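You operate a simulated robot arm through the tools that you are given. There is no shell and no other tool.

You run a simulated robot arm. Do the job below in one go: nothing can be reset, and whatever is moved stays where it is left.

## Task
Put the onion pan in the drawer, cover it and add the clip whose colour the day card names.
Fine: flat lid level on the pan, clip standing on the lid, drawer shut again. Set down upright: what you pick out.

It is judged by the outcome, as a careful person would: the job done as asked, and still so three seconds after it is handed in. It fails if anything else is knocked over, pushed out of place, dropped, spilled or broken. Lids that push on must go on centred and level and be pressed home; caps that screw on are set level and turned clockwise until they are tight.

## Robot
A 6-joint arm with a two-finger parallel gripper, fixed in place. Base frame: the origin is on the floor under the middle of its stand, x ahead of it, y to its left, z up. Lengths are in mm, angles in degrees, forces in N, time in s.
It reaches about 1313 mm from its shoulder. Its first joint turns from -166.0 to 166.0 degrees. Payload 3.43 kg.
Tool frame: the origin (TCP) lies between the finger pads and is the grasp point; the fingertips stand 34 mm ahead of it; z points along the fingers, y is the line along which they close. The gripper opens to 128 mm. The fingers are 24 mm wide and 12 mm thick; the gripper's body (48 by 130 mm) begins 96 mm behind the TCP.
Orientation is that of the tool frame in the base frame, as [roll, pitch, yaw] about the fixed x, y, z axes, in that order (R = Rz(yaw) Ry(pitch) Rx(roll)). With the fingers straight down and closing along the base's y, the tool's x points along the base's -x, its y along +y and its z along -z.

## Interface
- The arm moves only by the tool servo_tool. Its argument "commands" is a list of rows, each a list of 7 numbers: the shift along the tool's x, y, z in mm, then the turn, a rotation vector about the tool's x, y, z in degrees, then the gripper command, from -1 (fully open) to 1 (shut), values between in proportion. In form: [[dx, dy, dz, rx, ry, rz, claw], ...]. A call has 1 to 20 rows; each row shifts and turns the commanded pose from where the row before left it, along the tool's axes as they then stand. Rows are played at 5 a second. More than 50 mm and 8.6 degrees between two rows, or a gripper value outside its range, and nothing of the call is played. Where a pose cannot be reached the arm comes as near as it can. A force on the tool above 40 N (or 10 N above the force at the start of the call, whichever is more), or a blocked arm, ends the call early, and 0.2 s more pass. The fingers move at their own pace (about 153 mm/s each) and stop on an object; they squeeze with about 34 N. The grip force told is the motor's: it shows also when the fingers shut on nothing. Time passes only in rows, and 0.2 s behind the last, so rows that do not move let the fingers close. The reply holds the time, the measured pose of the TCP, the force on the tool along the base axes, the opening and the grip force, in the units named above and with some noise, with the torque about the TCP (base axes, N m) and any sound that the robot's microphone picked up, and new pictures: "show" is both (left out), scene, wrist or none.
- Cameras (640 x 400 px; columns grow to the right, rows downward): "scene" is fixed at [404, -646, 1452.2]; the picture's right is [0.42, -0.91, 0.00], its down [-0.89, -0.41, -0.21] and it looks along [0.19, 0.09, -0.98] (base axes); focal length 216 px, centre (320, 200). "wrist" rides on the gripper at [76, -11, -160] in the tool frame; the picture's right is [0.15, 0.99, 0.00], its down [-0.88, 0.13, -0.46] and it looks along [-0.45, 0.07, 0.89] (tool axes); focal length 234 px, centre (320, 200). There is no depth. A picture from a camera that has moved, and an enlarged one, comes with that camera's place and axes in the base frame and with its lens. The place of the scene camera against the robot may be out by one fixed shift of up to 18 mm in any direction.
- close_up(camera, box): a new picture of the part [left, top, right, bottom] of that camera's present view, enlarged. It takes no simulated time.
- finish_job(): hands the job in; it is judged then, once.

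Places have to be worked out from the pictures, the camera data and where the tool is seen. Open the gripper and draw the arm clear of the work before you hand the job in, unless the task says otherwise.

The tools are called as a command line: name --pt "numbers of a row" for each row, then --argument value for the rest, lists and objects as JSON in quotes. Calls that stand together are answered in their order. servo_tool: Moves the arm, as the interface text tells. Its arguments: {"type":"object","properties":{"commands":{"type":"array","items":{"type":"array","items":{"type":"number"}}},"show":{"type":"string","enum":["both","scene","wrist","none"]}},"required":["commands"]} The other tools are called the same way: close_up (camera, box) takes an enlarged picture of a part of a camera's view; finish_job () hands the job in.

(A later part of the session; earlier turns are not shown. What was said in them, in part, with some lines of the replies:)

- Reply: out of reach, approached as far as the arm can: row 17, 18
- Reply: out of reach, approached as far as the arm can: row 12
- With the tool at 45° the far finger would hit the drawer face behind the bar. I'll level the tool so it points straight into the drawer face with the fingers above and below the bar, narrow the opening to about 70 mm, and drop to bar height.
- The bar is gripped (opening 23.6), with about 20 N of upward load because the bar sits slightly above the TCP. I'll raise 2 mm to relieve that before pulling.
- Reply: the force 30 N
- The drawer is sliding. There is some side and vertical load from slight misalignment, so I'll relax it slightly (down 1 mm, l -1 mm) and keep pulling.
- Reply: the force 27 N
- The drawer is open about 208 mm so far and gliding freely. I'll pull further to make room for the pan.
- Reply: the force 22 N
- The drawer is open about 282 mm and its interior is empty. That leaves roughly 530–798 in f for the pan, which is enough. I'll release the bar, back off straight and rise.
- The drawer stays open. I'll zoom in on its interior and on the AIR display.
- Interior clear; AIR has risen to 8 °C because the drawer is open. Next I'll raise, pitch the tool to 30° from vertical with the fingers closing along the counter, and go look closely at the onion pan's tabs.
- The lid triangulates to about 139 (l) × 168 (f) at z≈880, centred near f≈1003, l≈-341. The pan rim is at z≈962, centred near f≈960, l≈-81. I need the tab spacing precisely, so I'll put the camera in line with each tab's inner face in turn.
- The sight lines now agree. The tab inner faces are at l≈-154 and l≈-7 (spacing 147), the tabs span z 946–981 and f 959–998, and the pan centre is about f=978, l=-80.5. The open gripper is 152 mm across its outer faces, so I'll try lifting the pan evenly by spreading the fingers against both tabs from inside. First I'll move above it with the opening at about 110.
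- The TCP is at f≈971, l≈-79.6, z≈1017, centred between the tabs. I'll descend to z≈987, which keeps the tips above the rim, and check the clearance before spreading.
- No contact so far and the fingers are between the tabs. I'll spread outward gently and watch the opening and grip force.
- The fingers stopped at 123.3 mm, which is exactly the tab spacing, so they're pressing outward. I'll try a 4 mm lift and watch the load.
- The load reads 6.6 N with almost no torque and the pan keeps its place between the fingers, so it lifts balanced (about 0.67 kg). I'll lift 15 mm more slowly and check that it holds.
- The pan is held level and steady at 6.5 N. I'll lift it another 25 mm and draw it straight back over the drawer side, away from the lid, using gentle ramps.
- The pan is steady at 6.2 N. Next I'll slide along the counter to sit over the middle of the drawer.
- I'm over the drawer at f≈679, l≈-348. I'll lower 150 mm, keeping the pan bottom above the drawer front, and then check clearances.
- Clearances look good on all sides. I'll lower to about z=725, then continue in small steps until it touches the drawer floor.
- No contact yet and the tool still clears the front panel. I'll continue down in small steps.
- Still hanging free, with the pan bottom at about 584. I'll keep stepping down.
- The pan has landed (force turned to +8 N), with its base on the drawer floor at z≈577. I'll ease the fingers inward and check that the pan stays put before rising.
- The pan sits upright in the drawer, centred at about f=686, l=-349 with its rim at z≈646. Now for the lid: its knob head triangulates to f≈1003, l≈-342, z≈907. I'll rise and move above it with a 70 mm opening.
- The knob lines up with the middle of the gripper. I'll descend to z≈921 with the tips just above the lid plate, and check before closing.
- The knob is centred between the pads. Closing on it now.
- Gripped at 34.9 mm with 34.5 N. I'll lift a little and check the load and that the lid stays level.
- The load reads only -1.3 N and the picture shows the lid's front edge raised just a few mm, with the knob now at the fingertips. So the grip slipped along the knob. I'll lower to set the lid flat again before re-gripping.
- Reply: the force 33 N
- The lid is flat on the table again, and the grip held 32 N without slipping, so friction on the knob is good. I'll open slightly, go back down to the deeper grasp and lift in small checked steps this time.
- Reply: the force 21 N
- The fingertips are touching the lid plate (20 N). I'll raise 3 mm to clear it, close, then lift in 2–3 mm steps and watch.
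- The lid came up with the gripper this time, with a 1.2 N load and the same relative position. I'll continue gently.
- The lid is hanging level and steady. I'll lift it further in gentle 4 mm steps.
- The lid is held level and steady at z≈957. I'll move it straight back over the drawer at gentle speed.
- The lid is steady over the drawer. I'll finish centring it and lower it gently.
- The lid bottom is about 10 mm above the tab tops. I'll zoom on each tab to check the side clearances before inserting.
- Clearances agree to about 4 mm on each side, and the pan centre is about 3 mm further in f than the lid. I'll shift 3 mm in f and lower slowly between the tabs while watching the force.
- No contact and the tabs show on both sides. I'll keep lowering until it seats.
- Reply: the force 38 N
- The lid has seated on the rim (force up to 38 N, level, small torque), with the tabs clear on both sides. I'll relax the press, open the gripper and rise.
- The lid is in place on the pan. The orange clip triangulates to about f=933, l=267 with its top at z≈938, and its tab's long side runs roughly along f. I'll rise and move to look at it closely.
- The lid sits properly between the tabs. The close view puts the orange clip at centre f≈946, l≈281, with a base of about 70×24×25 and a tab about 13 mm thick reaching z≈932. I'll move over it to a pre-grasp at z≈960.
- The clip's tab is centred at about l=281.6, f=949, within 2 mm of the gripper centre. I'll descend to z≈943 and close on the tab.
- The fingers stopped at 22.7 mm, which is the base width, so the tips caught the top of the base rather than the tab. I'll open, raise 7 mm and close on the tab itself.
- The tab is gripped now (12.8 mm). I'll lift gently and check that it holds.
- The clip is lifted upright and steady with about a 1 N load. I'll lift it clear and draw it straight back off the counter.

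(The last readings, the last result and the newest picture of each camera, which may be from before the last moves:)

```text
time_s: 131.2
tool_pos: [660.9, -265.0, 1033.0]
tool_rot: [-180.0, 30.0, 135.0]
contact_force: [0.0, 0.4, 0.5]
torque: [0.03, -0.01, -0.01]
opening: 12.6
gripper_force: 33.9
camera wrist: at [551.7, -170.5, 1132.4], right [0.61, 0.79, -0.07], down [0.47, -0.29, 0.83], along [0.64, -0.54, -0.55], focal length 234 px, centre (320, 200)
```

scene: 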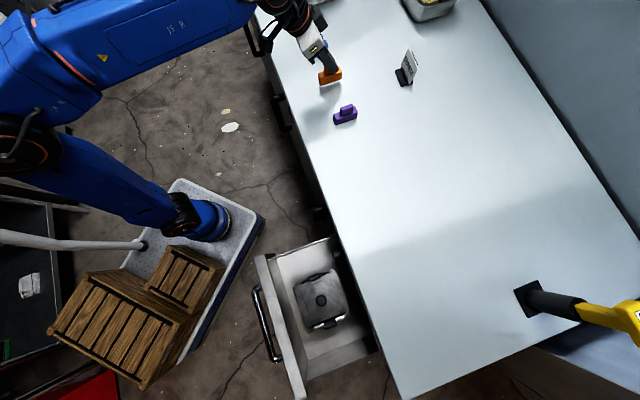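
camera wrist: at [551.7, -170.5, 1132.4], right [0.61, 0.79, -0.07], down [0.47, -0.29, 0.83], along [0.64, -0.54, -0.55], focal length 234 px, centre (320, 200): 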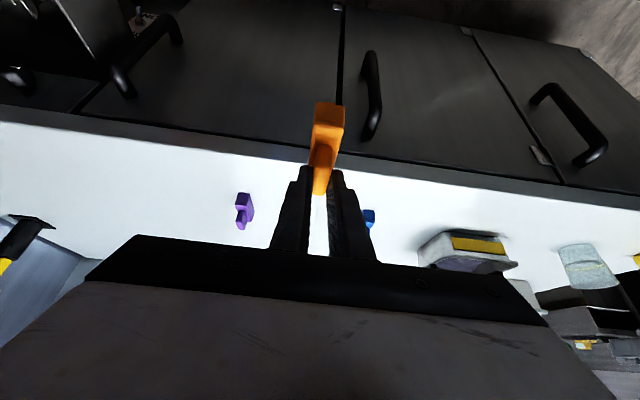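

The clip is still held upright. I'll slide along to above the drawer.

servo_tool --pt "0 -8 0 0 0 0 1" --pt "0 -16 0 0 0 0 1" --pt "0 -25 0 0 0 0 1" --pt "0 -25 0 0 0 0 1" --pt "0 -25 0 0 0 0 1" --pt "0 -25 0 0 0 0 1" --pt "0 -25 0 0 0 0 1" --pt "0 -25 0 0 0 0 1" --pt "0 -25 0 0 0 0 1" --pt "0 -25 0 0 0 0 1" --pt "0 -25 0 0 0 0 1" --pt "0 -25 0 0 0 0 1" --pt "0 -25 0 0 0 0 1" --pt "0 -16 0 0 0 0 1" --pt "0 -9 0 0 0 0 1" --show "none"

servo_tool --pt "0 -8 0 0 0 0 1" --pt "0 -16 0 0 0 0 1" --pt "0 -25 0 0 0 0 1" --pt "0 -25 0 0 0 0 1" --pt "0 -25 0 0 0 0 1" --pt "0 -25 0 0 0 0 1" --pt "0 -25 0 0 0 0 1" --pt "0 -25 0 0 0 0 1" --pt "0 -25 0 0 0 0 1" --pt "0 -25 0 0 0 0 1" --pt "0 -25 0 0 0 0 1" --pt "0 -12 0 0 0 0 1" --pt "0 -7.4 0 0 0 0 1" --pt "0 0 0 0 0 0 1"

```text
time_s: 134.4
tool_pos: [433.9, -495.5, 1030.6]
tool_rot: [180.0, 29.9, 135.1]
contact_force: [-0.4, 0.2, 0.1]
torque: [-0.02, 0.0, 0.02]
opening: 12.8
gripper_force: 34.0
```

```text
time_s: 137.4
tool_pos: [244.6, -685.1, 1031.1]
tool_rot: [-180.0, 30.1, 135.0]
contact_force: [-0.4, -0.1, -0.1]
torque: [0.01, -0.02, 0.03]
opening: 12.8
gripper_force: 33.7
camera wrist: at [133.7, -590.5, 1131.3], right [0.61, 0.79, -0.07], down [0.47, -0.29, 0.83], along [0.64, -0.54, -0.55], focal length 234 px, centre (320, 200)
```

scene: 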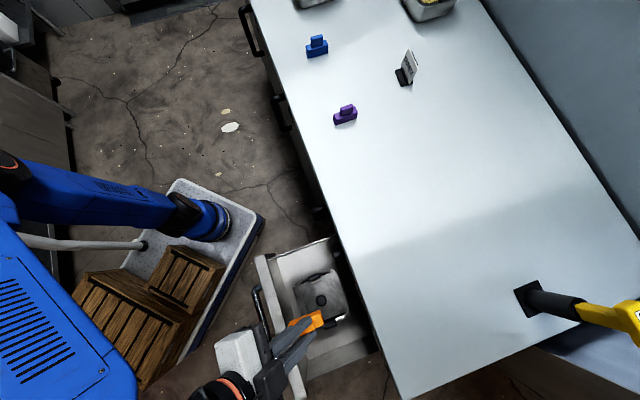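
wrist: 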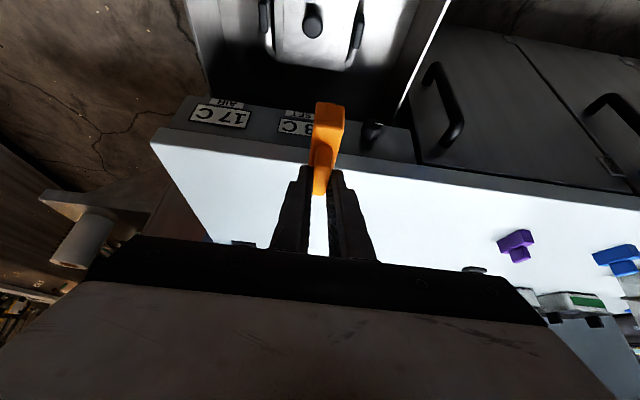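

The clip is in position above the drawer at f≈656, l≈-312. I'll lower it to about 20 mm above the lid.

servo_tool --pt "3 0 5.2 0 0 0 1" --pt "6 0 10.4 0 0 0 1" --pt "8 0 13.86 0 0 0 1" --pt "8 0 13.86 0 0 0 1" --pt "8 0 13.86 0 0 0 1" --pt "8 0 13.86 0 0 0 1" --pt "8 0 13.86 0 0 0 1" --pt "8 0 13.86 0 0 0 1" --pt "8 0 13.86 0 0 0 1" --pt "8 0 13.86 0 0 0 1" --pt "8 0 13.86 0 0 0 1" --pt "8 0 13.86 0 0 0 1" --pt "8 0 13.86 0 0 0 1" --pt "8 0 13.86 0 0 0 1" --pt "8 0 13.86 0 0 0 1" --pt "8 0 13.86 0 0 0 1" --pt "5.5 0 9.5 0 0 0 1" --pt "3 0 5.2 0 0 0 1" --pt "0 0 0 0 0 0 1"

close_up --camera "scene" --box '[280, 250, 360, 330]'

close_up --camera "wrist" --box '[200, 0, 440, 200]'

```text
time_s: 141.4
tool_pos: [244.9, -685.0, 771.6]
tool_rot: [180.0, 30.0, 135.0]
contact_force: [0.6, -0.8, -0.6]
torque: [0.03, -0.02, -0.02]
opening: 12.9
gripper_force: 33.8
camera wrist: at [134.2, -591.5, 871.9], right [0.61, 0.79, -0.07], down [0.47, -0.29, 0.83], along [0.64, -0.54, -0.55], focal length 234 px, centre (320, 200)
```

scene: 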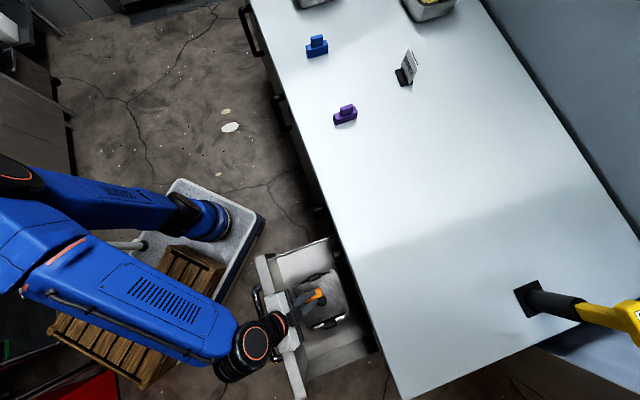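
wrist: 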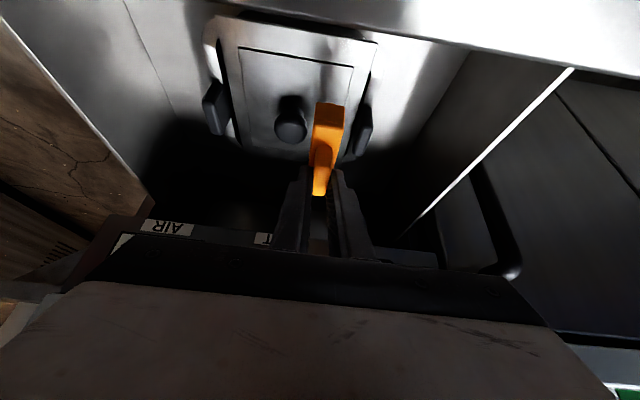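

```text
5.00 times, centred on (320, 290) of scene
camera zoom: at [404.0, -646.0, 1452.2], right [0.42, -0.91, 0.0], down [-0.89, -0.41, -0.21], along [0.19, 0.09, -0.98], focal length 1082 px, centre (320, -250)
```

zoom: 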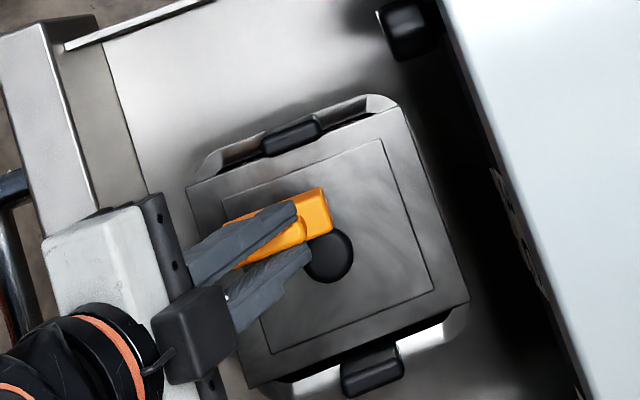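

```text
2.00 times, centred on (320, 100) of wrist
camera zoom: at [134.2, -591.5, 871.9], right [0.61, 0.79, -0.07], down [0.47, -0.29, 0.83], along [0.64, -0.54, -0.55], focal length 468 px, centre (320, 400)
```

zoom: 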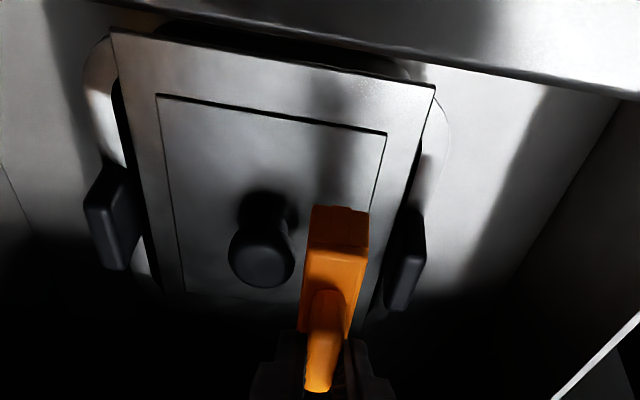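

Good alignment: the clip is between the knob and the right tab, over the lid plate. I'll lower to just above the lid, then feel for contact.

servo_tool --pt "2 0 3.46 0 0 0 1" --pt "3 0 5.2 0 0 0 1" --pt "3 0 5.2 0 0 0 1" --pt "3 0 5.2 0 0 0 1" --pt "3 0 5.2 0 0 0 1" --pt "3 0 5.2 0 0 0 1" --pt "3 0 5.2 0 0 0 1" --pt "2 0 3.46 0 0 0 1" --pt "1 0 1.73 0 0 0 1" --pt "0 0 0 0 0 0 1" --show "wrist"

close_up --camera "wrist" --box '[200, 0, 440, 200]'

close_up --camera "scene" --box '[280, 250, 360, 330]'

```text
time_s: 143.6
tool_pos: [244.9, -685.4, 725.2]
tool_rot: [-180.0, 30.1, 134.9]
contact_force: [-0.5, 0.3, -0.4]
torque: [-0.01, 0.0, -0.01]
opening: 12.7
gripper_force: 33.4
camera wrist: at [133.6, -591.0, 826.2], right [0.61, 0.79, -0.07], down [0.47, -0.29, 0.83], along [0.64, -0.54, -0.55], focal length 234 px, centre (320, 200)
```

wrist: 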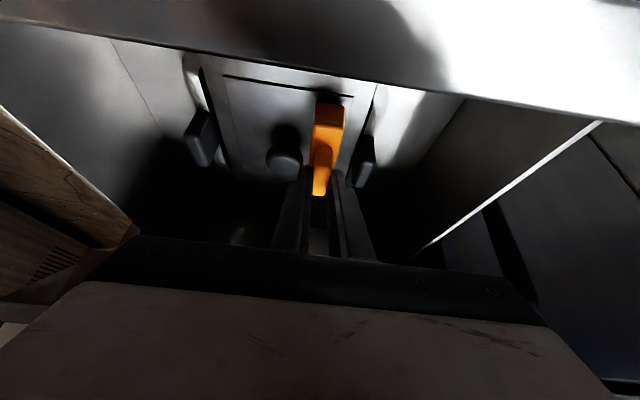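

```text
2.00 times, centred on (320, 100) of wrist
camera zoom: at [133.6, -591.0, 826.2], right [0.61, 0.79, -0.07], down [0.47, -0.29, 0.83], along [0.64, -0.54, -0.55], focal length 468 px, centre (320, 400)
```

zoom: 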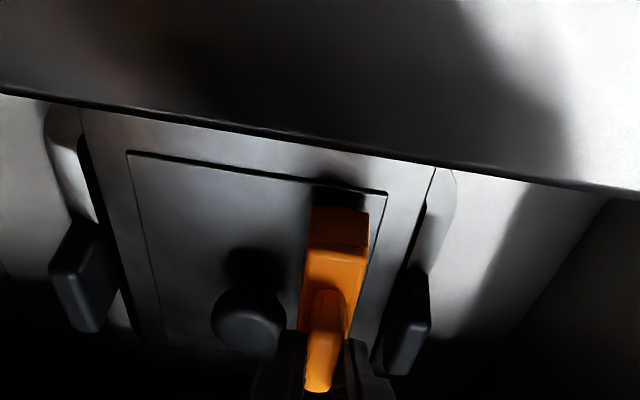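

```text
5.00 times, centred on (320, 290) of scene
camera zoom: at [404.0, -646.0, 1452.2], right [0.42, -0.91, 0.0], down [-0.89, -0.41, -0.21], along [0.19, 0.09, -0.98], focal length 1082 px, centre (320, -250)
```

zoom: 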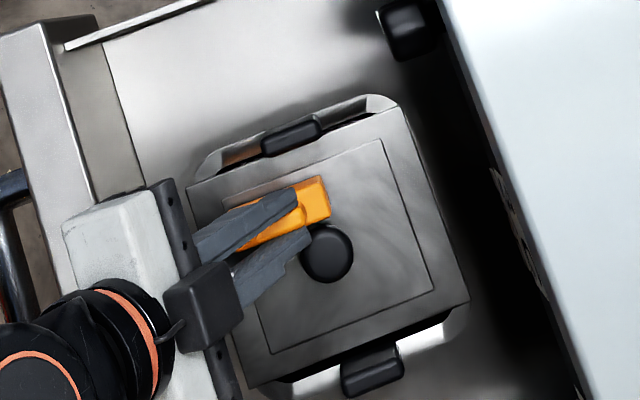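

servo_tool --pt "0.75 0 1.3 0 0 0 1" --pt "0.75 0 1.3 0 0 0 1" --pt "0.75 0 1.3 0 0 0 1" --pt "0 0 0 0 0 0 1" --show "none"

servo_tool --pt "0.5 0 0.87 0 0 0 1" --pt "0.5 0 0.87 0 0 0 1" --pt "0 0 0 0 0 0 1" --show "none"

servo_tool --pt "0.5 0 0.87 0 0 0 1" --pt "0 0 0 0 0 0 1" --show "none"

```text
time_s: 144.6
tool_pos: [244.0, -684.6, 721.6]
tool_rot: [180.0, 30.1, 135.0]
contact_force: [0.0, -0.1, -0.5]
torque: [-0.01, -0.01, -0.04]
opening: 12.8
gripper_force: 34.1
```

```text
time_s: 145.4
tool_pos: [245.7, -684.6, 718.7]
tool_rot: [-180.0, 30.0, 135.1]
contact_force: [0.4, -0.3, 0.0]
torque: [0.01, 0.02, -0.04]
opening: 12.6
gripper_force: 33.5
```

```text
time_s: 146.0
tool_pos: [244.6, -685.5, 717.2]
tool_rot: [179.9, 29.9, 135.0]
contact_force: [0.1, 0.3, -0.8]
torque: [-0.01, 0.01, 0.0]
opening: 12.5
gripper_force: 34.2
```

servo_tool --pt "0.5 0 0.87 0 0 0 1" --pt "0 0 0 0 0 0 1" --show "none"

servo_tool --pt "0.5 0 0.87 0 0 0 1" --pt "0 0 0 0 0 0 1" --show "none"

servo_tool --pt "0.25 0 0.43 0 0 0 1" --pt "0 0 0 0 0 0 1" --show "none"

close_up --camera "wrist" --box '[220, 60, 420, 200]'

```text
time_s: 146.6
tool_pos: [244.3, -686.1, 716.7]
tool_rot: [-180.0, 29.9, 135.0]
contact_force: [0.2, 0.5, 1.3]
torque: [0.03, 0.03, 0.0]
opening: 12.8
gripper_force: 34.5
```

```text
time_s: 147.2
tool_pos: [244.1, -685.0, 716.2]
tool_rot: [-179.9, 30.1, 135.0]
contact_force: [-0.4, -1.9, 10.2]
torque: [-0.12, 0.04, 0.0]
opening: 12.8
gripper_force: 34.6
```

```text
time_s: 147.8
tool_pos: [245.2, -684.9, 716.6]
tool_rot: [-179.9, 29.9, 135.1]
contact_force: [-3.5, -3.8, 15.4]
torque: [-0.24, 0.09, -0.03]
opening: 12.4
gripper_force: 33.6
```

```text
2.86 times, centred on (320, 130) of wrist
camera zoom: at [134.5, -590.3, 816.3], right [0.61, 0.79, -0.07], down [0.47, -0.28, 0.84], along [0.64, -0.54, -0.54], focal length 669 px, centre (320, 400)
```

zoom: 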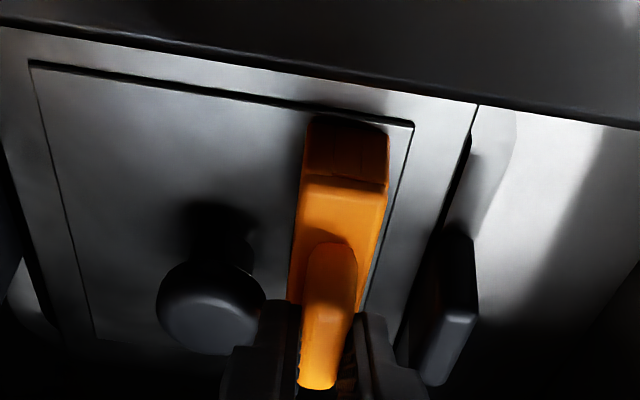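

The clip has touched down on the lid (15 N, upright). I'll relax the press, open slowly and rise straight up.

servo_tool --pt "-0.35 0 -0.6 0 0 0 1" --pt "0 0 0 0 0 0 1" --pt "0 0 0 0 0 0 0.75" --pt "0 0 0 0 0 0 0.55" --pt "0 0 0 0 0 0 0.5" --show "wrist"

close_up --camera "wrist" --box '[220, 60, 420, 200]'

```text
time_s: 149.0
tool_pos: [245.0, -685.2, 716.3]
tool_rot: [180.0, 30.0, 135.0]
contact_force: [0.7, 0.3, -0.5]
torque: [-0.01, -0.01, 0.0]
opening: 31.7
gripper_force: 0.1
camera wrist: at [134.7, -590.4, 816.1], right [0.61, 0.79, -0.07], down [0.47, -0.29, 0.83], along [0.64, -0.54, -0.55], focal length 234 px, centre (320, 200)
```

wrist: 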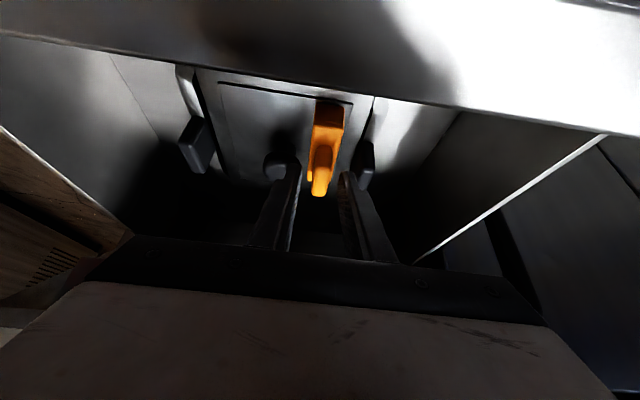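

```text
2.86 times, centred on (320, 130) of wrist
camera zoom: at [134.7, -590.4, 816.1], right [0.61, 0.79, -0.07], down [0.47, -0.29, 0.83], along [0.64, -0.54, -0.55], focal length 669 px, centre (320, 400)
```

zoom: 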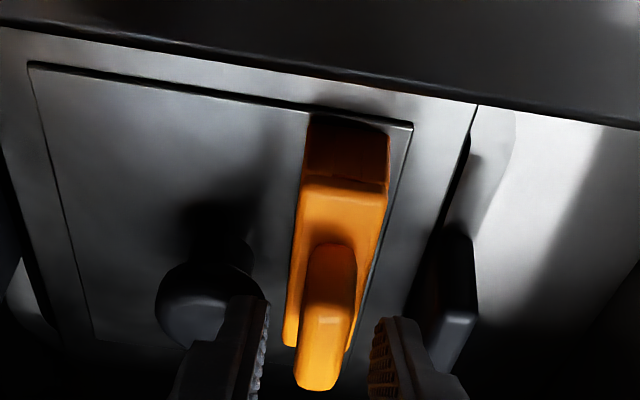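

The clip stands by itself on the lid. I'll rise clear and check from the scene camera.

servo_tool --pt "-2 0 -3.46 0 0 0 0.5" --pt "-4 0 -6.9 0 0 0 0.5" --pt "-8 0 -13.9 0 0 0 0.5" --pt "-14 0 -24.2 0 0 0 0.5" --pt "-20 0 -34.6 0 0 0 0.5" --pt "-22 0 -38.1 0 0 0 0.5" --pt "-22 0 -38.1 0 0 0 0.5" --pt "-22 0 -38.1 0 0 0 0.5" --pt "0 0 0 0 0 0 0.5"

close_up --camera "scene" --box '[280, 250, 360, 330]'

close_up --camera "wrist" --box '[180, 0, 480, 240]'

```text
time_s: 151.0
tool_pos: [244.9, -684.0, 944.9]
tool_rot: [-179.9, 29.9, 135.0]
contact_force: [-1.0, -0.4, -0.6]
torque: [0.0, -0.01, -0.01]
opening: 32.0
gripper_force: 0.0
camera wrist: at [134.4, -589.5, 1045.2], right [0.61, 0.79, -0.07], down [0.47, -0.29, 0.83], along [0.64, -0.54, -0.55], focal length 234 px, centre (320, 200)
```

scene: 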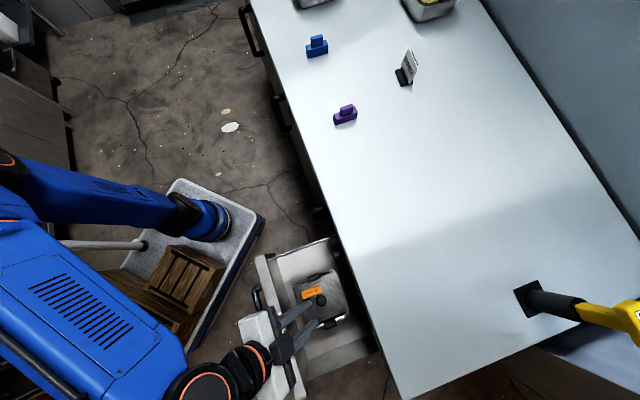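
wrist: 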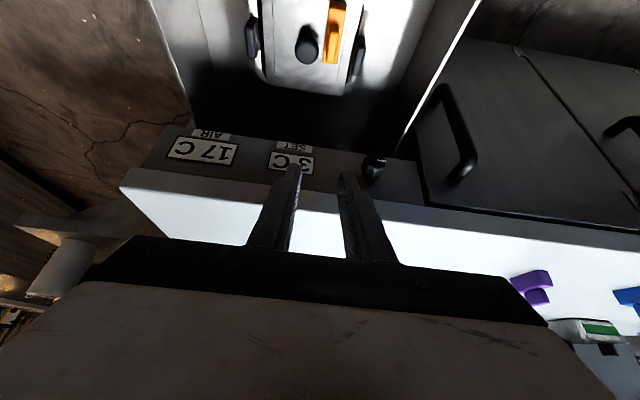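

```text
5.00 times, centred on (320, 290) of scene
camera zoom: at [404.0, -646.0, 1452.2], right [0.42, -0.91, 0.0], down [-0.89, -0.41, -0.21], along [0.19, 0.09, -0.98], focal length 1082 px, centre (320, -250)
```

zoom: 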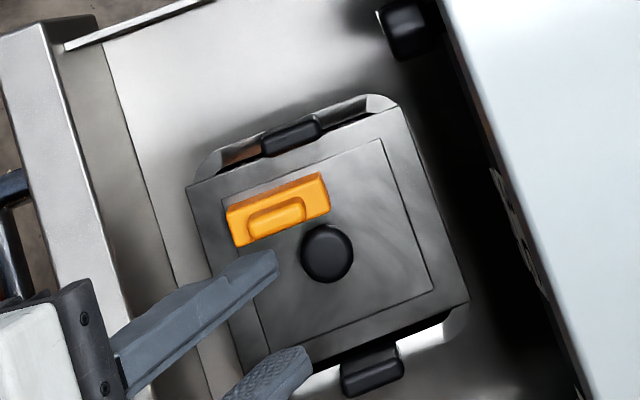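

```text
1.67 times, centred on (330, 120) of wrist
camera zoom: at [134.4, -589.5, 1045.2], right [0.61, 0.79, -0.07], down [0.47, -0.29, 0.83], along [0.64, -0.54, -0.55], focal length 390 px, centre (303, 333)
```

zoom: 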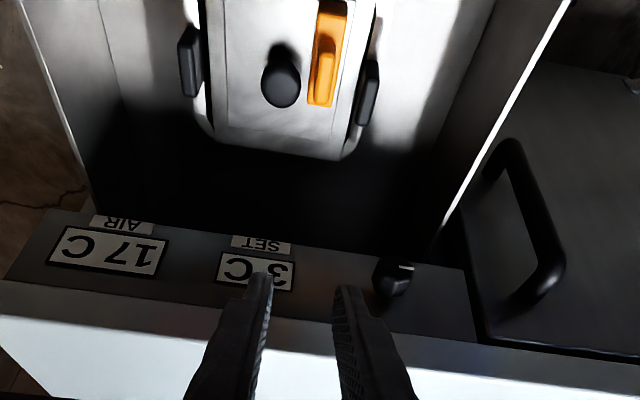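

The clip is standing on the level, centred lid in the open drawer. Next I'll shut the drawer: retreat, reorient to face the handle as before and re-grip the bar for a controlled push.

servo_tool --pt "-21.7 0 -37.5 0 0 0 0.2" --pt "-21.7 0 -37.5 0 0 0 -0.1" --pt "-21.7 0 -37.5 0 0 0 -0.1" --pt "36.1 0 -20.8 0 0 0 -0.1" --pt "36.1 0 -20.8 0 0 0 -0.1" --pt "36.1 0 -20.8 0 0 0 -0.1" --pt "36.1 0 -20.8 0 0 0 -0.1" --pt "36.1 0 -20.8 0 0 0 -0.1" --pt "36.1 0 -20.8 0 0 0 -0.1" --pt "0 -45 0 0 0 0 -0.1" --pt "0 0 0 0 0 7.5 -0.1" --pt "0 0 0 0 0 7.5 -0.1" --pt "0 0 0 0 0 7.5 -0.1" --pt "0 0 0 0 0 7.5 -0.1" --pt "0 0 0 0 0 7.5 -0.1" --pt "0 0 0 0 0 7.5 -0.1" --pt "0 0 0 0 0 7.5 -0.1" --pt "0 0 0 0 0 7.5 -0.1" --pt "0 0 0 0 0 7.5 -0.1" --pt "0 0 0 0 0 7.5 -0.1" --show "none"

servo_tool --pt "0 0 0 0 0 7.5 -0.1" --pt "0 0 0 0 0 7.5 -0.1" --pt "0 0 0 -7.5 0 0 -0.1" --pt "0 0 0 -7.5 0 0 -0.1" --pt "0 0 0 -7.5 0 0 -0.1" --pt "0 0 0 -7.5 0 0 -0.1" --pt "0 0 0 -7.5 0 0 -0.1" --pt "0 0 0 -7.5 0 0 -0.1" --pt "0 0 0 -7.5 0 0 -0.1" --pt "0 0 0 -7.5 0 0 -0.1" --pt "0 -41 0 0 0 0 -0.1" --pt "0 -41 0 0 0 0 -0.1" --pt "0 -41 0 0 0 0 -0.1" --pt "0 -41 0 0 0 0 -0.1" --pt "0 0 0 0 0 0 -0.1"

```text
time_s: 155.2
tool_pos: [35.5, -539.8, 1074.6]
tool_rot: [150.9, 7.4, 58.0]
contact_force: [-0.2, -0.1, -0.9]
torque: [-0.02, -0.03, -0.01]
opening: 70.3
gripper_force: 0.1
```

```text
time_s: 158.4
tool_pos: [36.3, -538.8, 909.1]
tool_rot: [90.1, 0.0, 45.1]
contact_force: [-0.2, 0.1, -0.3]
torque: [-0.01, 0.01, -0.03]
opening: 70.3
gripper_force: 0.1
camera wrist: at [-23.8, -373.7, 897.6], right [0.1, 0.1, 0.99], down [-0.94, -0.3, 0.13], along [0.31, -0.95, 0.07], focal length 234 px, centre (320, 200)
```

scene: 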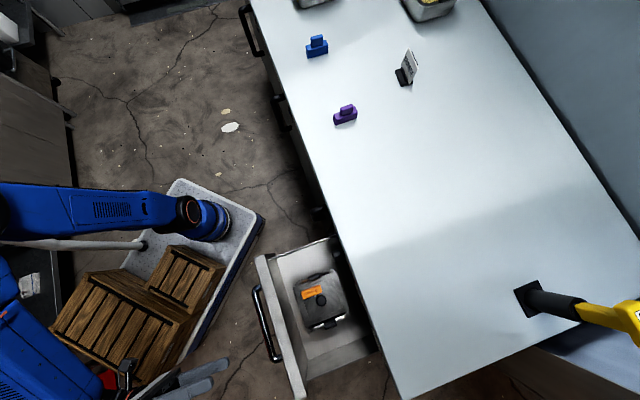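
wrist: 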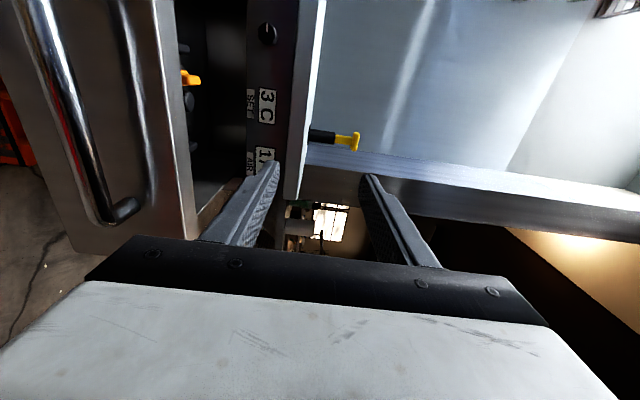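

The clip top (about z≈700–708) is well below the cabinet lintel (z≈743), so the drawer can close. I'll lower to bar height and move forward to the previous grip point.

servo_tool --pt "0 -40 0 0 0 0 -0.1" --pt "0 -40 0 0 0 0 -0.1" --pt "0 -40 0 0 0 0 -0.1" --pt "0 -40 0 0 0 0 -0.1" --pt "0 -40 0 0 0 0 -0.1" --pt "0 -39 0 0 0 0 -0.1" --pt "0 0 0 0 0 0 -0.1" --show "wrist"

```text
time_s: 160.0
tool_pos: [35.0, -540.2, 670.0]
tool_rot: [90.1, 0.0, 45.0]
contact_force: [0.2, 0.2, -0.4]
torque: [0.01, 0.02, -0.01]
opening: 70.2
gripper_force: 0.1
camera wrist: at [-24.8, -375.4, 659.0], right [0.1, 0.1, 0.99], down [-0.94, -0.3, 0.13], along [0.31, -0.95, 0.07], focal length 234 px, centre (320, 200)
```

wrist: 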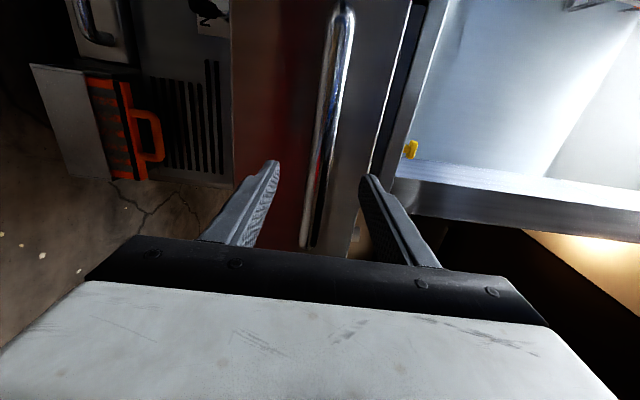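

The bar is centred between the fingers. I'll move forward and close on it.

servo_tool --pt "0 0 20 0 0 0 -0.1" --pt "0 0 20 0 0 0 -0.1" --pt "0 0 13 0 0 0 -0.1" --pt "0 0 0 0 0 0 -0.1" --pt "0 0 0 0 0 0 0.3" --pt "0 0 0 0 0 0 0.6" --pt "0 0 0 0 0 0 1" --pt "0 0 0 0 0 0 1" --show "both"

close_up --camera "scene" --box '[240, 230, 380, 370]'

```text
time_s: 161.8
tool_pos: [73.0, -578.0, 670.9]
tool_rot: [90.1, -0.1, 45.0]
contact_force: [-0.6, 2.2, -28.2]
torque: [0.23, 0.5, -0.23]
opening: 23.7
gripper_force: 45.5
camera wrist: at [14.5, -412.8, 659.1], right [0.1, 0.1, 0.99], down [-0.94, -0.3, 0.13], along [0.31, -0.95, 0.06], focal length 234 px, centre (320, 200)
```

scene: 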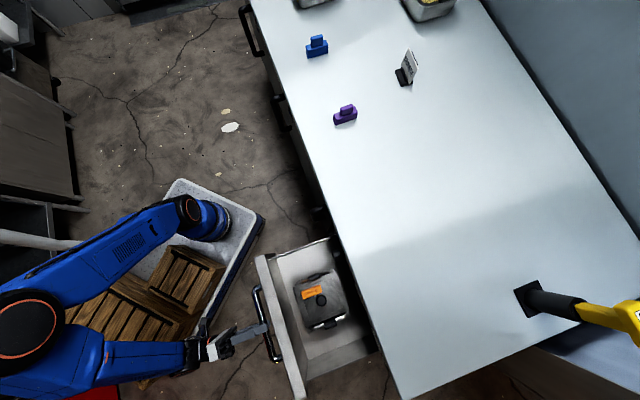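
wrist: 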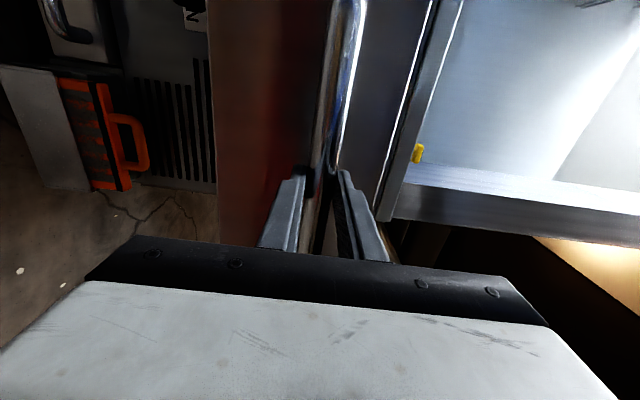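

```text
2.86 times, centred on (310, 300) of scene
camera zoom: at [404.0, -646.0, 1452.2], right [0.42, -0.91, 0.0], down [-0.89, -0.41, -0.21], along [0.19, 0.09, -0.98], focal length 618 px, centre (349, -86)
```

zoom: 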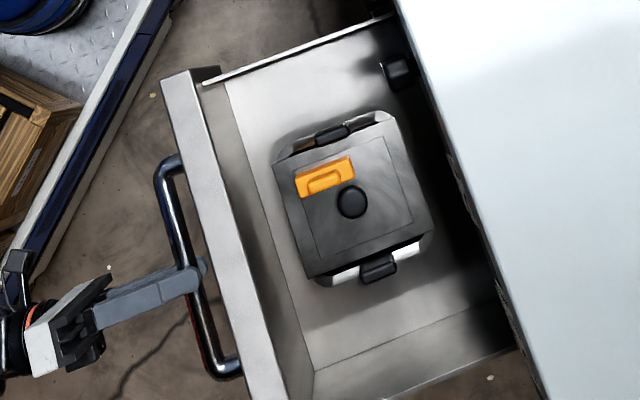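

The bar is gripped and the contents are undisturbed. I'll relieve the vertical load by about 1 mm and start pushing the drawer in slowly.

servo_tool --pt "0 -1 0 0 0 0 1" --pt "0 0 2 0 0 0 1" --pt "0 0 4 0 0 0 1" --pt "0 0 6 0 0 0 1" --pt "0 0 8 0 0 0 1" --pt "0 0 8 0 0 0 1" --pt "0 0 6 0 0 0 1" --pt "0 0 4 0 0 0 1" --pt "0 0 2 0 0 0 1" --show "scene"

close_up --camera "scene" --box '[240, 230, 380, 370]'

```text
time_s: 163.8
tool_pos: [102.2, -606.3, 669.5]
tool_rot: [90.0, 0.1, 45.0]
contact_force: [-14.0, -12.1, -2.9]
torque: [-0.02, 0.07, -0.27]
opening: 23.9
gripper_force: 44.8
```

scene: 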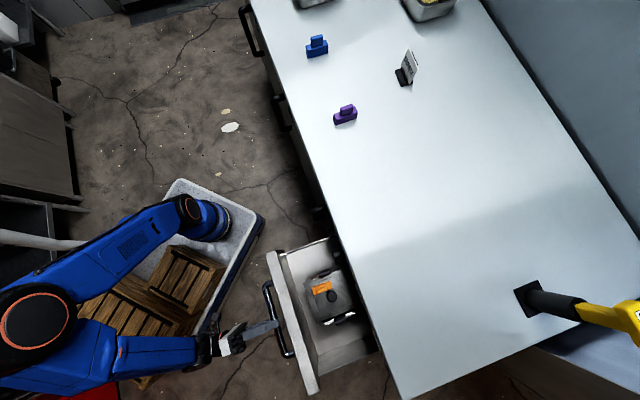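

```text
2.86 times, centred on (310, 300) of scene
camera zoom: at [404.0, -646.0, 1452.2], right [0.42, -0.91, 0.0], down [-0.89, -0.41, -0.21], along [0.19, 0.09, -0.98], focal length 618 px, centre (349, -86)
```

zoom: 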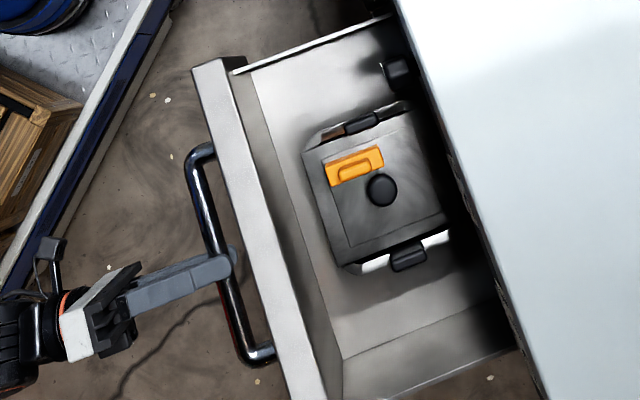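

The contents ride along steadily. I'll keep pushing at a gentle pace.

servo_tool --pt "-0.7 0 3 0 0 0 1" --pt "0 0 6 0 0 0 1" --pt "0 0 9 0 0 0 1" --pt "0 0 10 0 0 0 1" --pt "0 0 10 0 0 0 1" --pt "0 0 10 0 0 0 1" --pt "0 0 10 0 0 0 1" --pt "0 0 10 0 0 0 1" --pt "0 0 9 0 0 0 1" --pt "0 0 6 0 0 0 1" --pt "0 0 3 0 0 0 1" --show "scene"

close_up --camera "scene" --box '[240, 230, 380, 370]'

```text
time_s: 166.2
tool_pos: [161.0, -667.4, 669.6]
tool_rot: [90.0, 0.0, 45.1]
contact_force: [10.0, 11.7, -4.3]
torque: [-0.04, 0.19, 0.59]
opening: 24.1
gripper_force: 45.1
```

scene: 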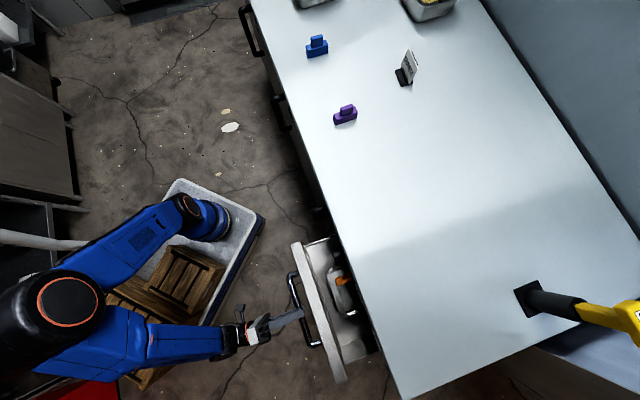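

```text
2.86 times, centred on (310, 300) of scene
camera zoom: at [404.0, -646.0, 1452.2], right [0.42, -0.91, 0.0], down [-0.89, -0.41, -0.21], along [0.19, 0.09, -0.98], focal length 618 px, centre (349, -86)
```

zoom: 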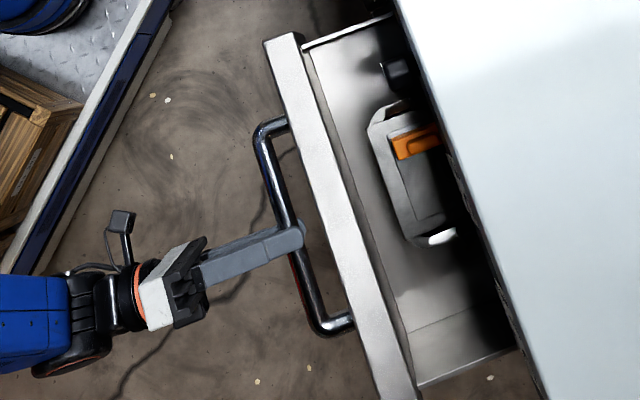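

servo_tool --pt "0.5 0 3 0 0 0 1" --pt "0 0 6 0 0 0 1" --pt "0 0 9 0 0 0 1" --pt "0 0 10 0 0 0 1" --pt "0 0 10 0 0 0 1" --pt "0 0 10 0 0 0 1" --pt "0 0 10 0 0 0 1" --pt "0 0 10 0 0 0 1" --pt "0 0 10 0 0 0 1" --pt "0 0 10 0 0 0 1" --pt "0 0 10 0 0 0 1" --pt "0 0 10 0 0 0 1" --pt "0 0 10 0 0 0 1" --pt "0 0 6 0 0 0 1" --pt "0 0 4 0 0 0 1" --pt "0 0 0 0 0 0 1" --show "both"

close_up --camera "scene" --box '[240, 230, 380, 370]'

```text
time_s: 169.6
tool_pos: [252.9, -758.2, 671.2]
tool_rot: [90.0, 0.0, 45.1]
contact_force: [-0.9, -2.8, 5.9]
torque: [-0.08, -0.16, 0.58]
opening: 23.7
gripper_force: 45.8
camera wrist: at [193.4, -591.7, 658.4], right [0.1, 0.1, 0.99], down [-0.94, -0.3, 0.13], along [0.31, -0.95, 0.07], focal length 234 px, centre (320, 200)
```

scene: 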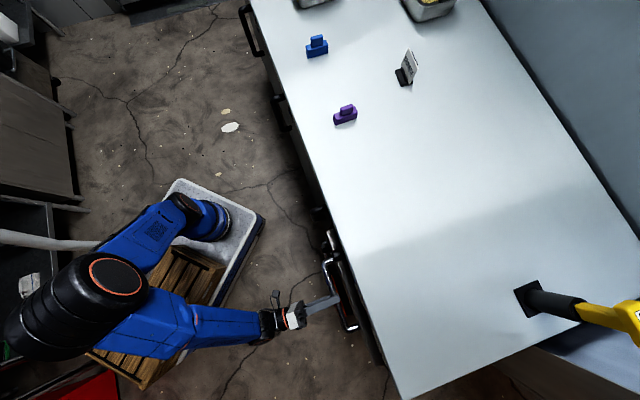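
wrist: 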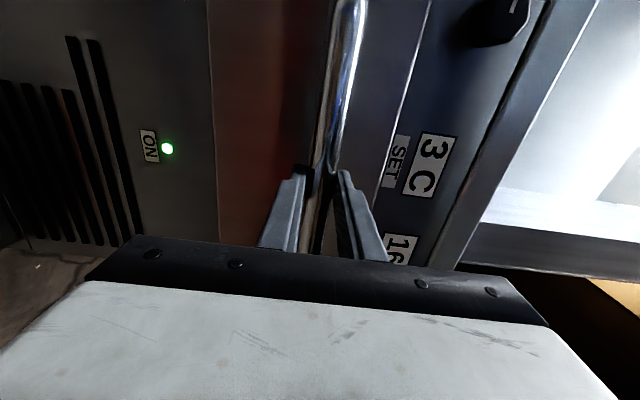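

```text
2.86 times, centred on (310, 300) of scene
camera zoom: at [404.0, -646.0, 1452.2], right [0.42, -0.91, 0.0], down [-0.89, -0.41, -0.21], along [0.19, 0.09, -0.98], focal length 618 px, centre (349, -86)
```

zoom: 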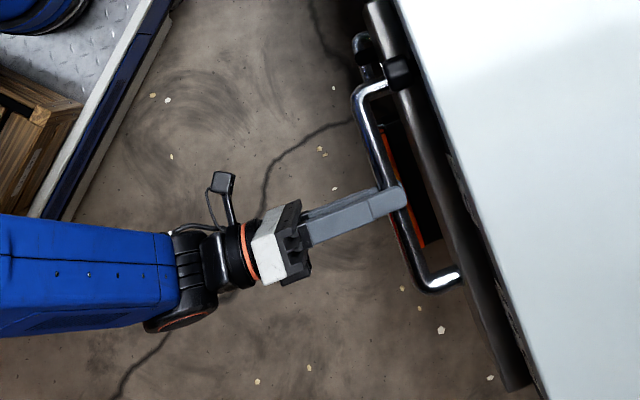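

About 27 mm remain. I'll close the last part slowly and watch for the stop.

servo_tool --pt "0 0 3 0 0 0 1" --pt "0 0 5 0 0 0 1" --pt "0 0 5 0 0 0 1" --pt "0 0 4 0 0 0 1" --pt "0 0 3 0 0 0 1" --pt "0 0 2 0 0 0 1" --pt "0 0 1 0 0 0 1" --pt "0 0 0 0 0 0 1" --show "none"

servo_tool --pt "0 0 1 0 0 0 1" --pt "0 0 1 0 0 0 1" --pt "0 0 1 0 0 0 1" --pt "0 0 0 0 0 0 1" --show "wrist"

```text
time_s: 171.4
tool_pos: [268.0, -773.1, 669.7]
tool_rot: [89.8, 0.0, 45.1]
contact_force: [-11.8, -14.2, 18.5]
torque: [-0.2, -0.25, -0.89]
opening: 23.7
gripper_force: 45.0
```

```text
time_s: 172.4
tool_pos: [270.2, -775.6, 670.4]
tool_rot: [89.9, 0.0, 45.0]
contact_force: [-15.3, -17.0, 18.2]
torque: [-0.23, -0.22, -0.81]
opening: 23.5
gripper_force: 44.8
camera wrist: at [211.7, -609.6, 658.4], right [0.1, 0.1, 0.99], down [-0.94, -0.3, 0.13], along [0.31, -0.95, 0.07], focal length 234 px, centre (320, 200)
```

wrist: 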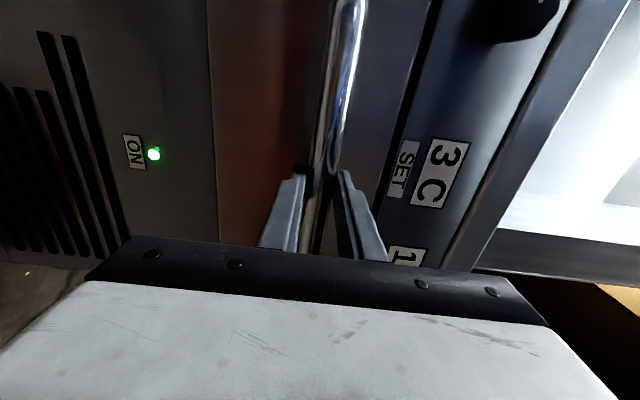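

servo_tool --pt "-0.7 0.5 1 0 0 0 1" --pt "0 0 1 0 0 0 1" --pt "0 0 1 0 0 0 1" --pt "0 0 0 0 0 0 1" --show "none"

servo_tool --pt "0 0 0.7 0 0 0 1" --pt "0 0 0.7 0 0 0 1" --pt "0 0 0 0 0 0 1" --show "none"

servo_tool --pt "0 0 0.7 0 0 0 1" --pt "0 0 0.7 0 0 0 1" --pt "0 0 0 0 0 0 1" --show "both"

```text
time_s: 173.4
tool_pos: [271.8, -776.7, 669.4]
tool_rot: [90.1, -0.1, 45.0]
contact_force: [-22.0, 8.5, 2.0]
torque: [-0.17, 0.04, 0.69]
opening: 23.8
gripper_force: 45.3
```

```text
time_s: 174.2
tool_pos: [273.2, -779.1, 670.7]
tool_rot: [90.0, -0.1, 44.9]
contact_force: [-28.6, 26.2, -11.6]
torque: [0.08, 0.27, -0.07]
opening: 23.7
gripper_force: 45.1
```

```text
time_s: 175.0
tool_pos: [274.5, -778.9, 669.2]
tool_rot: [90.0, 0.0, 45.1]
contact_force: [-24.2, 29.9, -16.2]
torque: [0.19, 0.26, 0.02]
opening: 23.7
gripper_force: 45.6
camera wrist: at [215.6, -613.6, 658.8], right [0.1, 0.1, 0.99], down [-0.94, -0.3, 0.13], along [0.31, -0.95, 0.07], focal length 234 px, centre (320, 200)
```

scene: 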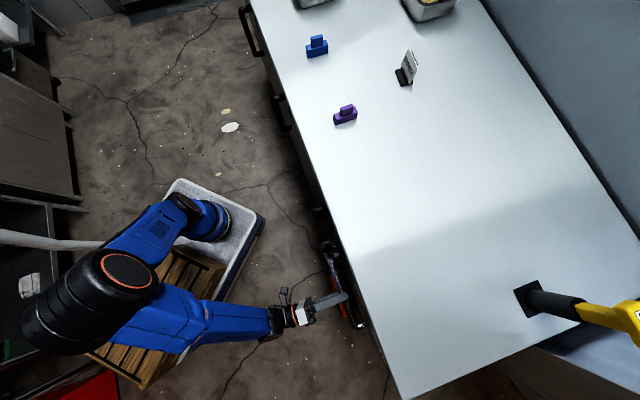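
wrist: 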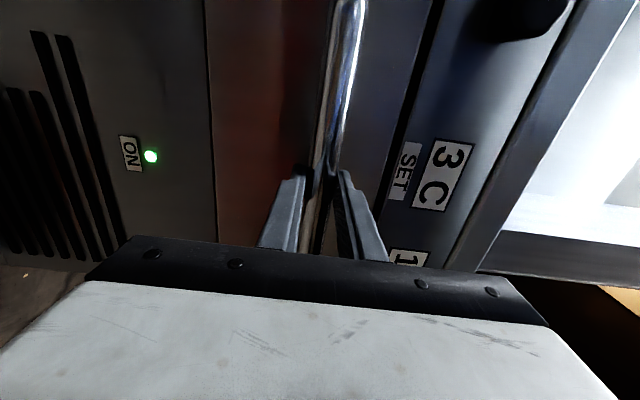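

The drawer is against its stop (38 N along f). I'll ease off the preload, open the fingers and back away straight.

servo_tool --pt "0 0 -0.8 0 0 0 1" --pt "0 0 0 0 0 0 0.7" --pt "0 0 0 0 0 0 0.3" --pt "0 0 0 0 0 0 -0.1" --pt "0 0 0 0 0 0 -0.1" --show "none"

servo_tool --pt "0 0 -10 0 0 0 -0.1" --pt "0 0 -20 0 0 0 -0.1" --pt "0 0 -30 0 0 0 -0.1" --pt "0 0 -35 0 0 0 -0.1" --pt "0 0 -35 0 0 0 -0.1" --pt "0 0 -35 0 0 0 -0.1" --pt "0 0 0 0 0 0 -0.1"

close_up --camera "scene" --box '[280, 200, 420, 380]'

close_up --camera "wrist" --box '[160, 0, 480, 240]'

```text
time_s: 176.2
tool_pos: [273.5, -780.2, 669.7]
tool_rot: [90.1, 0.0, 45.0]
contact_force: [1.3, 0.5, 0.3]
torque: [-0.02, 0.0, -0.02]
opening: 70.2
gripper_force: 0.0
```

```text
time_s: 177.8
tool_pos: [157.6, -664.0, 670.1]
tool_rot: [90.0, 0.0, 45.1]
contact_force: [-1.2, -0.9, 0.1]
torque: [-0.01, 0.04, 0.02]
opening: 70.4
gripper_force: 0.1
camera wrist: at [98.6, -497.3, 657.8], right [0.1, 0.1, 0.99], down [-0.94, -0.3, 0.13], along [0.31, -0.95, 0.07], focal length 234 px, centre (320, 200)
```

scene: 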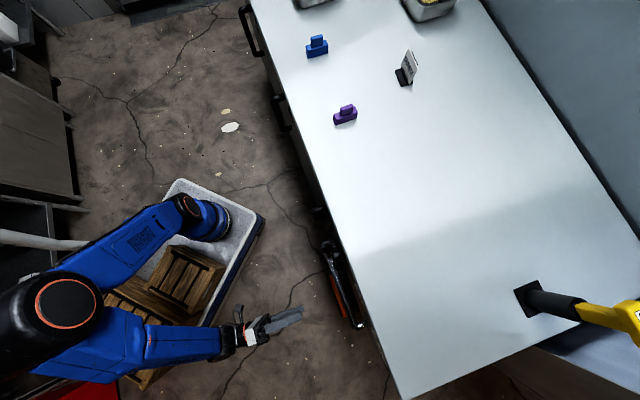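
wrist: 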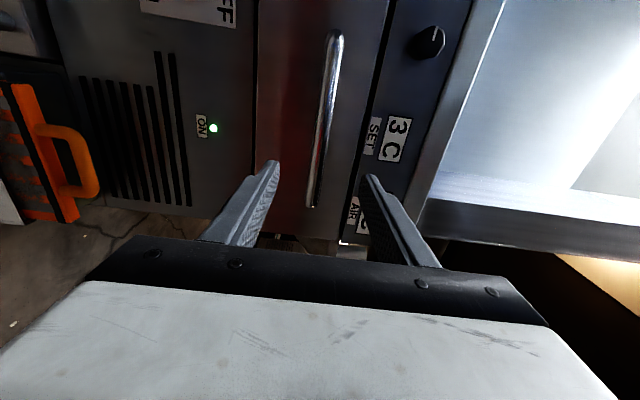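

```text
2.22 times, centred on (350, 290) of scene
camera zoom: at [404.0, -646.0, 1452.2], right [0.42, -0.91, 0.0], down [-0.89, -0.41, -0.21], along [0.19, 0.09, -0.98], focal length 481 px, centre (253, 0)
```

zoom: 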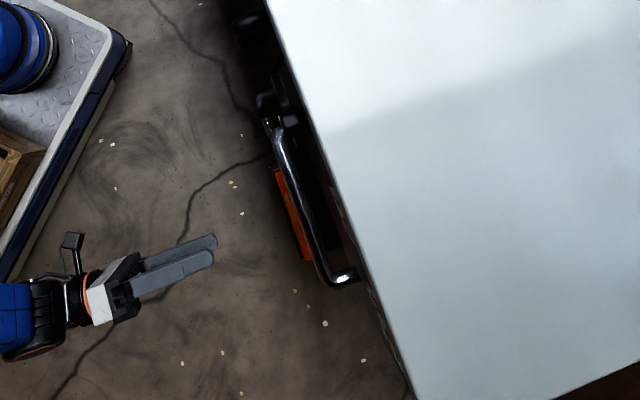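

```text
1.67 times, centred on (320, 120) of wrist
camera zoom: at [98.6, -497.3, 657.8], right [0.1, 0.1, 0.99], down [-0.94, -0.3, 0.13], along [0.31, -0.95, 0.07], focal length 390 px, centre (320, 333)
```

zoom: 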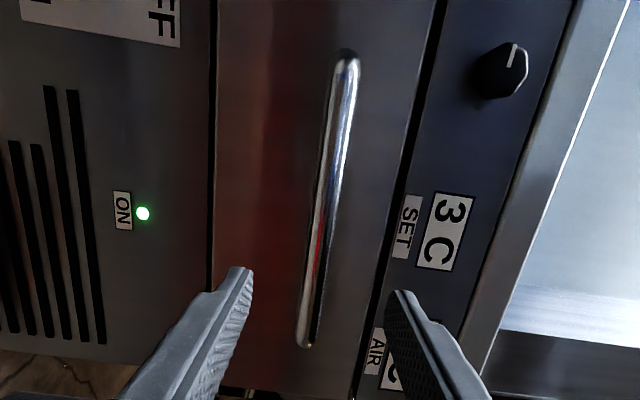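

The drawer face is flush with the panel again. I'll raise the arm well clear and compare the handle's position with the earlier shut picture.

servo_tool --pt "0 20 -20 0 0 0 -0.5" --pt "0 35 -20 0 0 0 -1" --pt "0 40 -10 0 0 0 -1" --pt "0 40 0 0 0 0 -1" --pt "0 40 0 0 0 0 -1" --pt "0 40 0 0 0 0 -1" --pt "0 40 0 0 0 0 -1" --pt "0 40 0 0 0 0 -1" --pt "0 0 0 0 0 0 -1" --pt "0 0 0 0 0 0 -1" --pt "0 0 0 0 0 0 -1" --pt "0 0 0 0 0 0 -1" --pt "0 0 0 0 0 0 -1"

close_up --camera "scene" --box '[240, 230, 400, 390]'

close_up --camera "wrist" --box '[0, 0, 400, 260]'

close_up --camera "scene" --box '[280, 0, 480, 125]'

```text
time_s: 180.6
tool_pos: [123.1, -628.6, 964.1]
tool_rot: [90.0, 0.0, 45.0]
contact_force: [-0.8, 0.0, -0.3]
torque: [0.05, -0.02, 0.01]
opening: 128.1
gripper_force: 0.1
camera wrist: at [64.4, -462.4, 952.3], right [0.1, 0.1, 0.99], down [-0.94, -0.3, 0.13], along [0.31, -0.95, 0.07], focal length 234 px, centre (320, 200)
```

scene: 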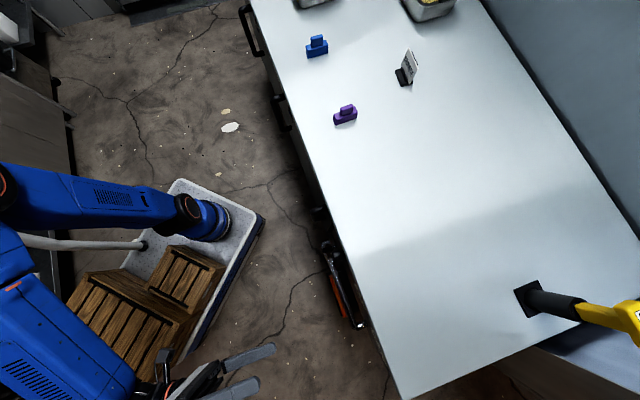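
wrist: 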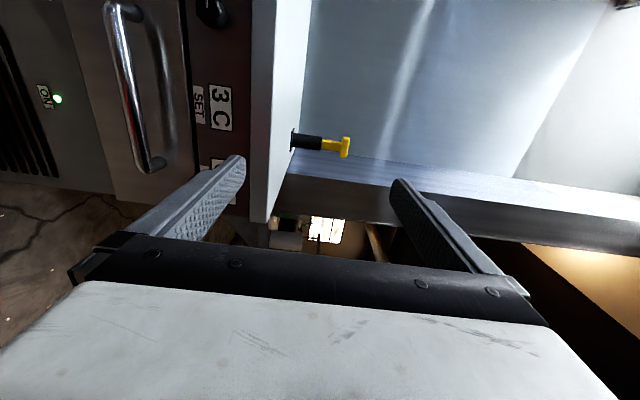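

```text
2.50 times, centred on (320, 310) of scene
camera zoom: at [404.0, -646.0, 1452.2], right [0.42, -0.91, 0.0], down [-0.89, -0.41, -0.21], along [0.19, 0.09, -0.98], focal length 541 px, centre (320, -75)
```

zoom: 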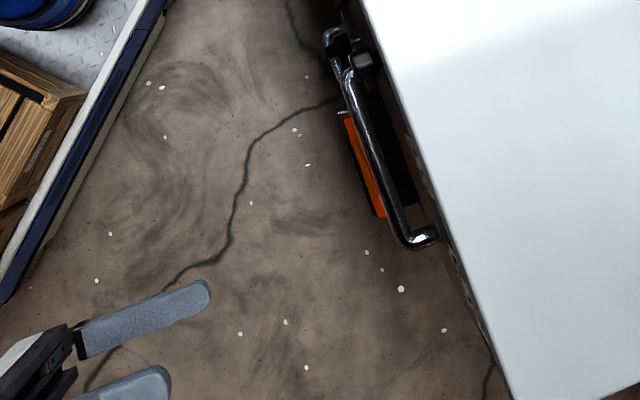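

```text
1.54 times, centred on (200, 130) of wrist
camera zoom: at [64.4, -462.4, 952.3], right [0.1, 0.1, 0.99], down [-0.94, -0.3, 0.13], along [0.31, -0.95, 0.07], focal length 360 px, centre (505, 308)
```

zoom: 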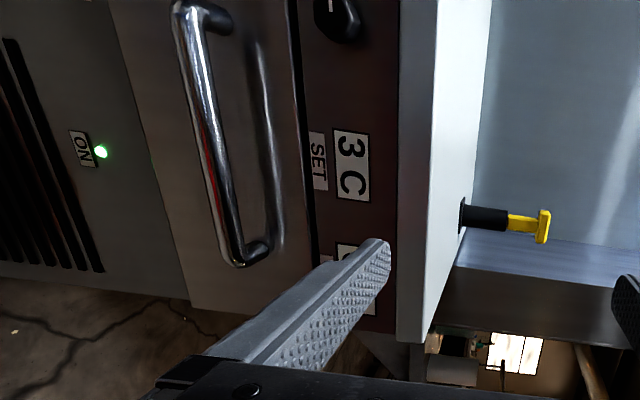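

```text
3.20 times, centred on (380, 62) of scene
camera zoom: at [404.0, -646.0, 1452.2], right [0.42, -0.91, 0.0], down [-0.89, -0.41, -0.21], along [0.19, 0.09, -0.98], focal length 692 px, centre (128, 640)
```

zoom: 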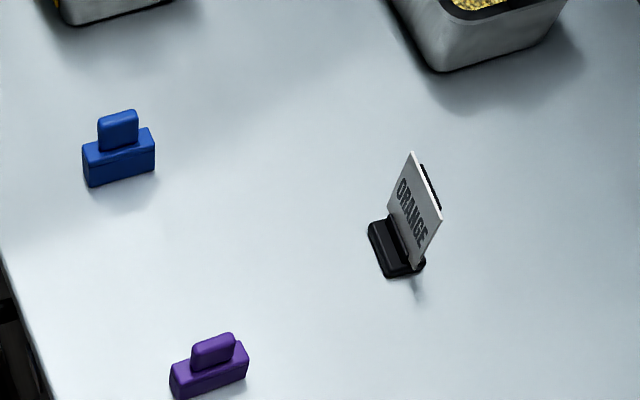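

The handle is back exactly where it was when shut, the drawer face is flush and the unit is still ON at SET 3 °C. The other clips, the card and the other pans are unmoved, and the gripper is open and clear of the work. Handing in.

finish_job

```text
The job is handed in.
```

The onion pan is in the chilled drawer with the flat lid on it, the orange clip is standing on the lid, and the drawer is shut. The job has been handed in.

- **Pan:** I took the pan of white dice on the counter as the onion pan. The only other filled pan I could see into held corn. I saw no writing on any pan, so this rests on what was in them.
- **Clip:** the day card reads "ORANGE", so I used the orange clip. It stands upright on the lid beside the knob.
- **Lid:** my first lift slipped. The lid rose only about 7 mm and I set it back flat before gripping again. It then seated level between the pan's two handle tabs.
- **Drawer:** I pushed it in slowly until it met its stop, and the handle is back where it started. I couldn't see inside once it was shut; the lid and clip were steady until the drawer hid them.
- **Temperature:** the drawer's air reading rose from 3 °C to 17 °C while it was open. It read 16 °C just before closing. The unit is still on and set to 3 °C.

The other clips, the card and the pans in view look unmoved. The gripper is open and clear of the work.
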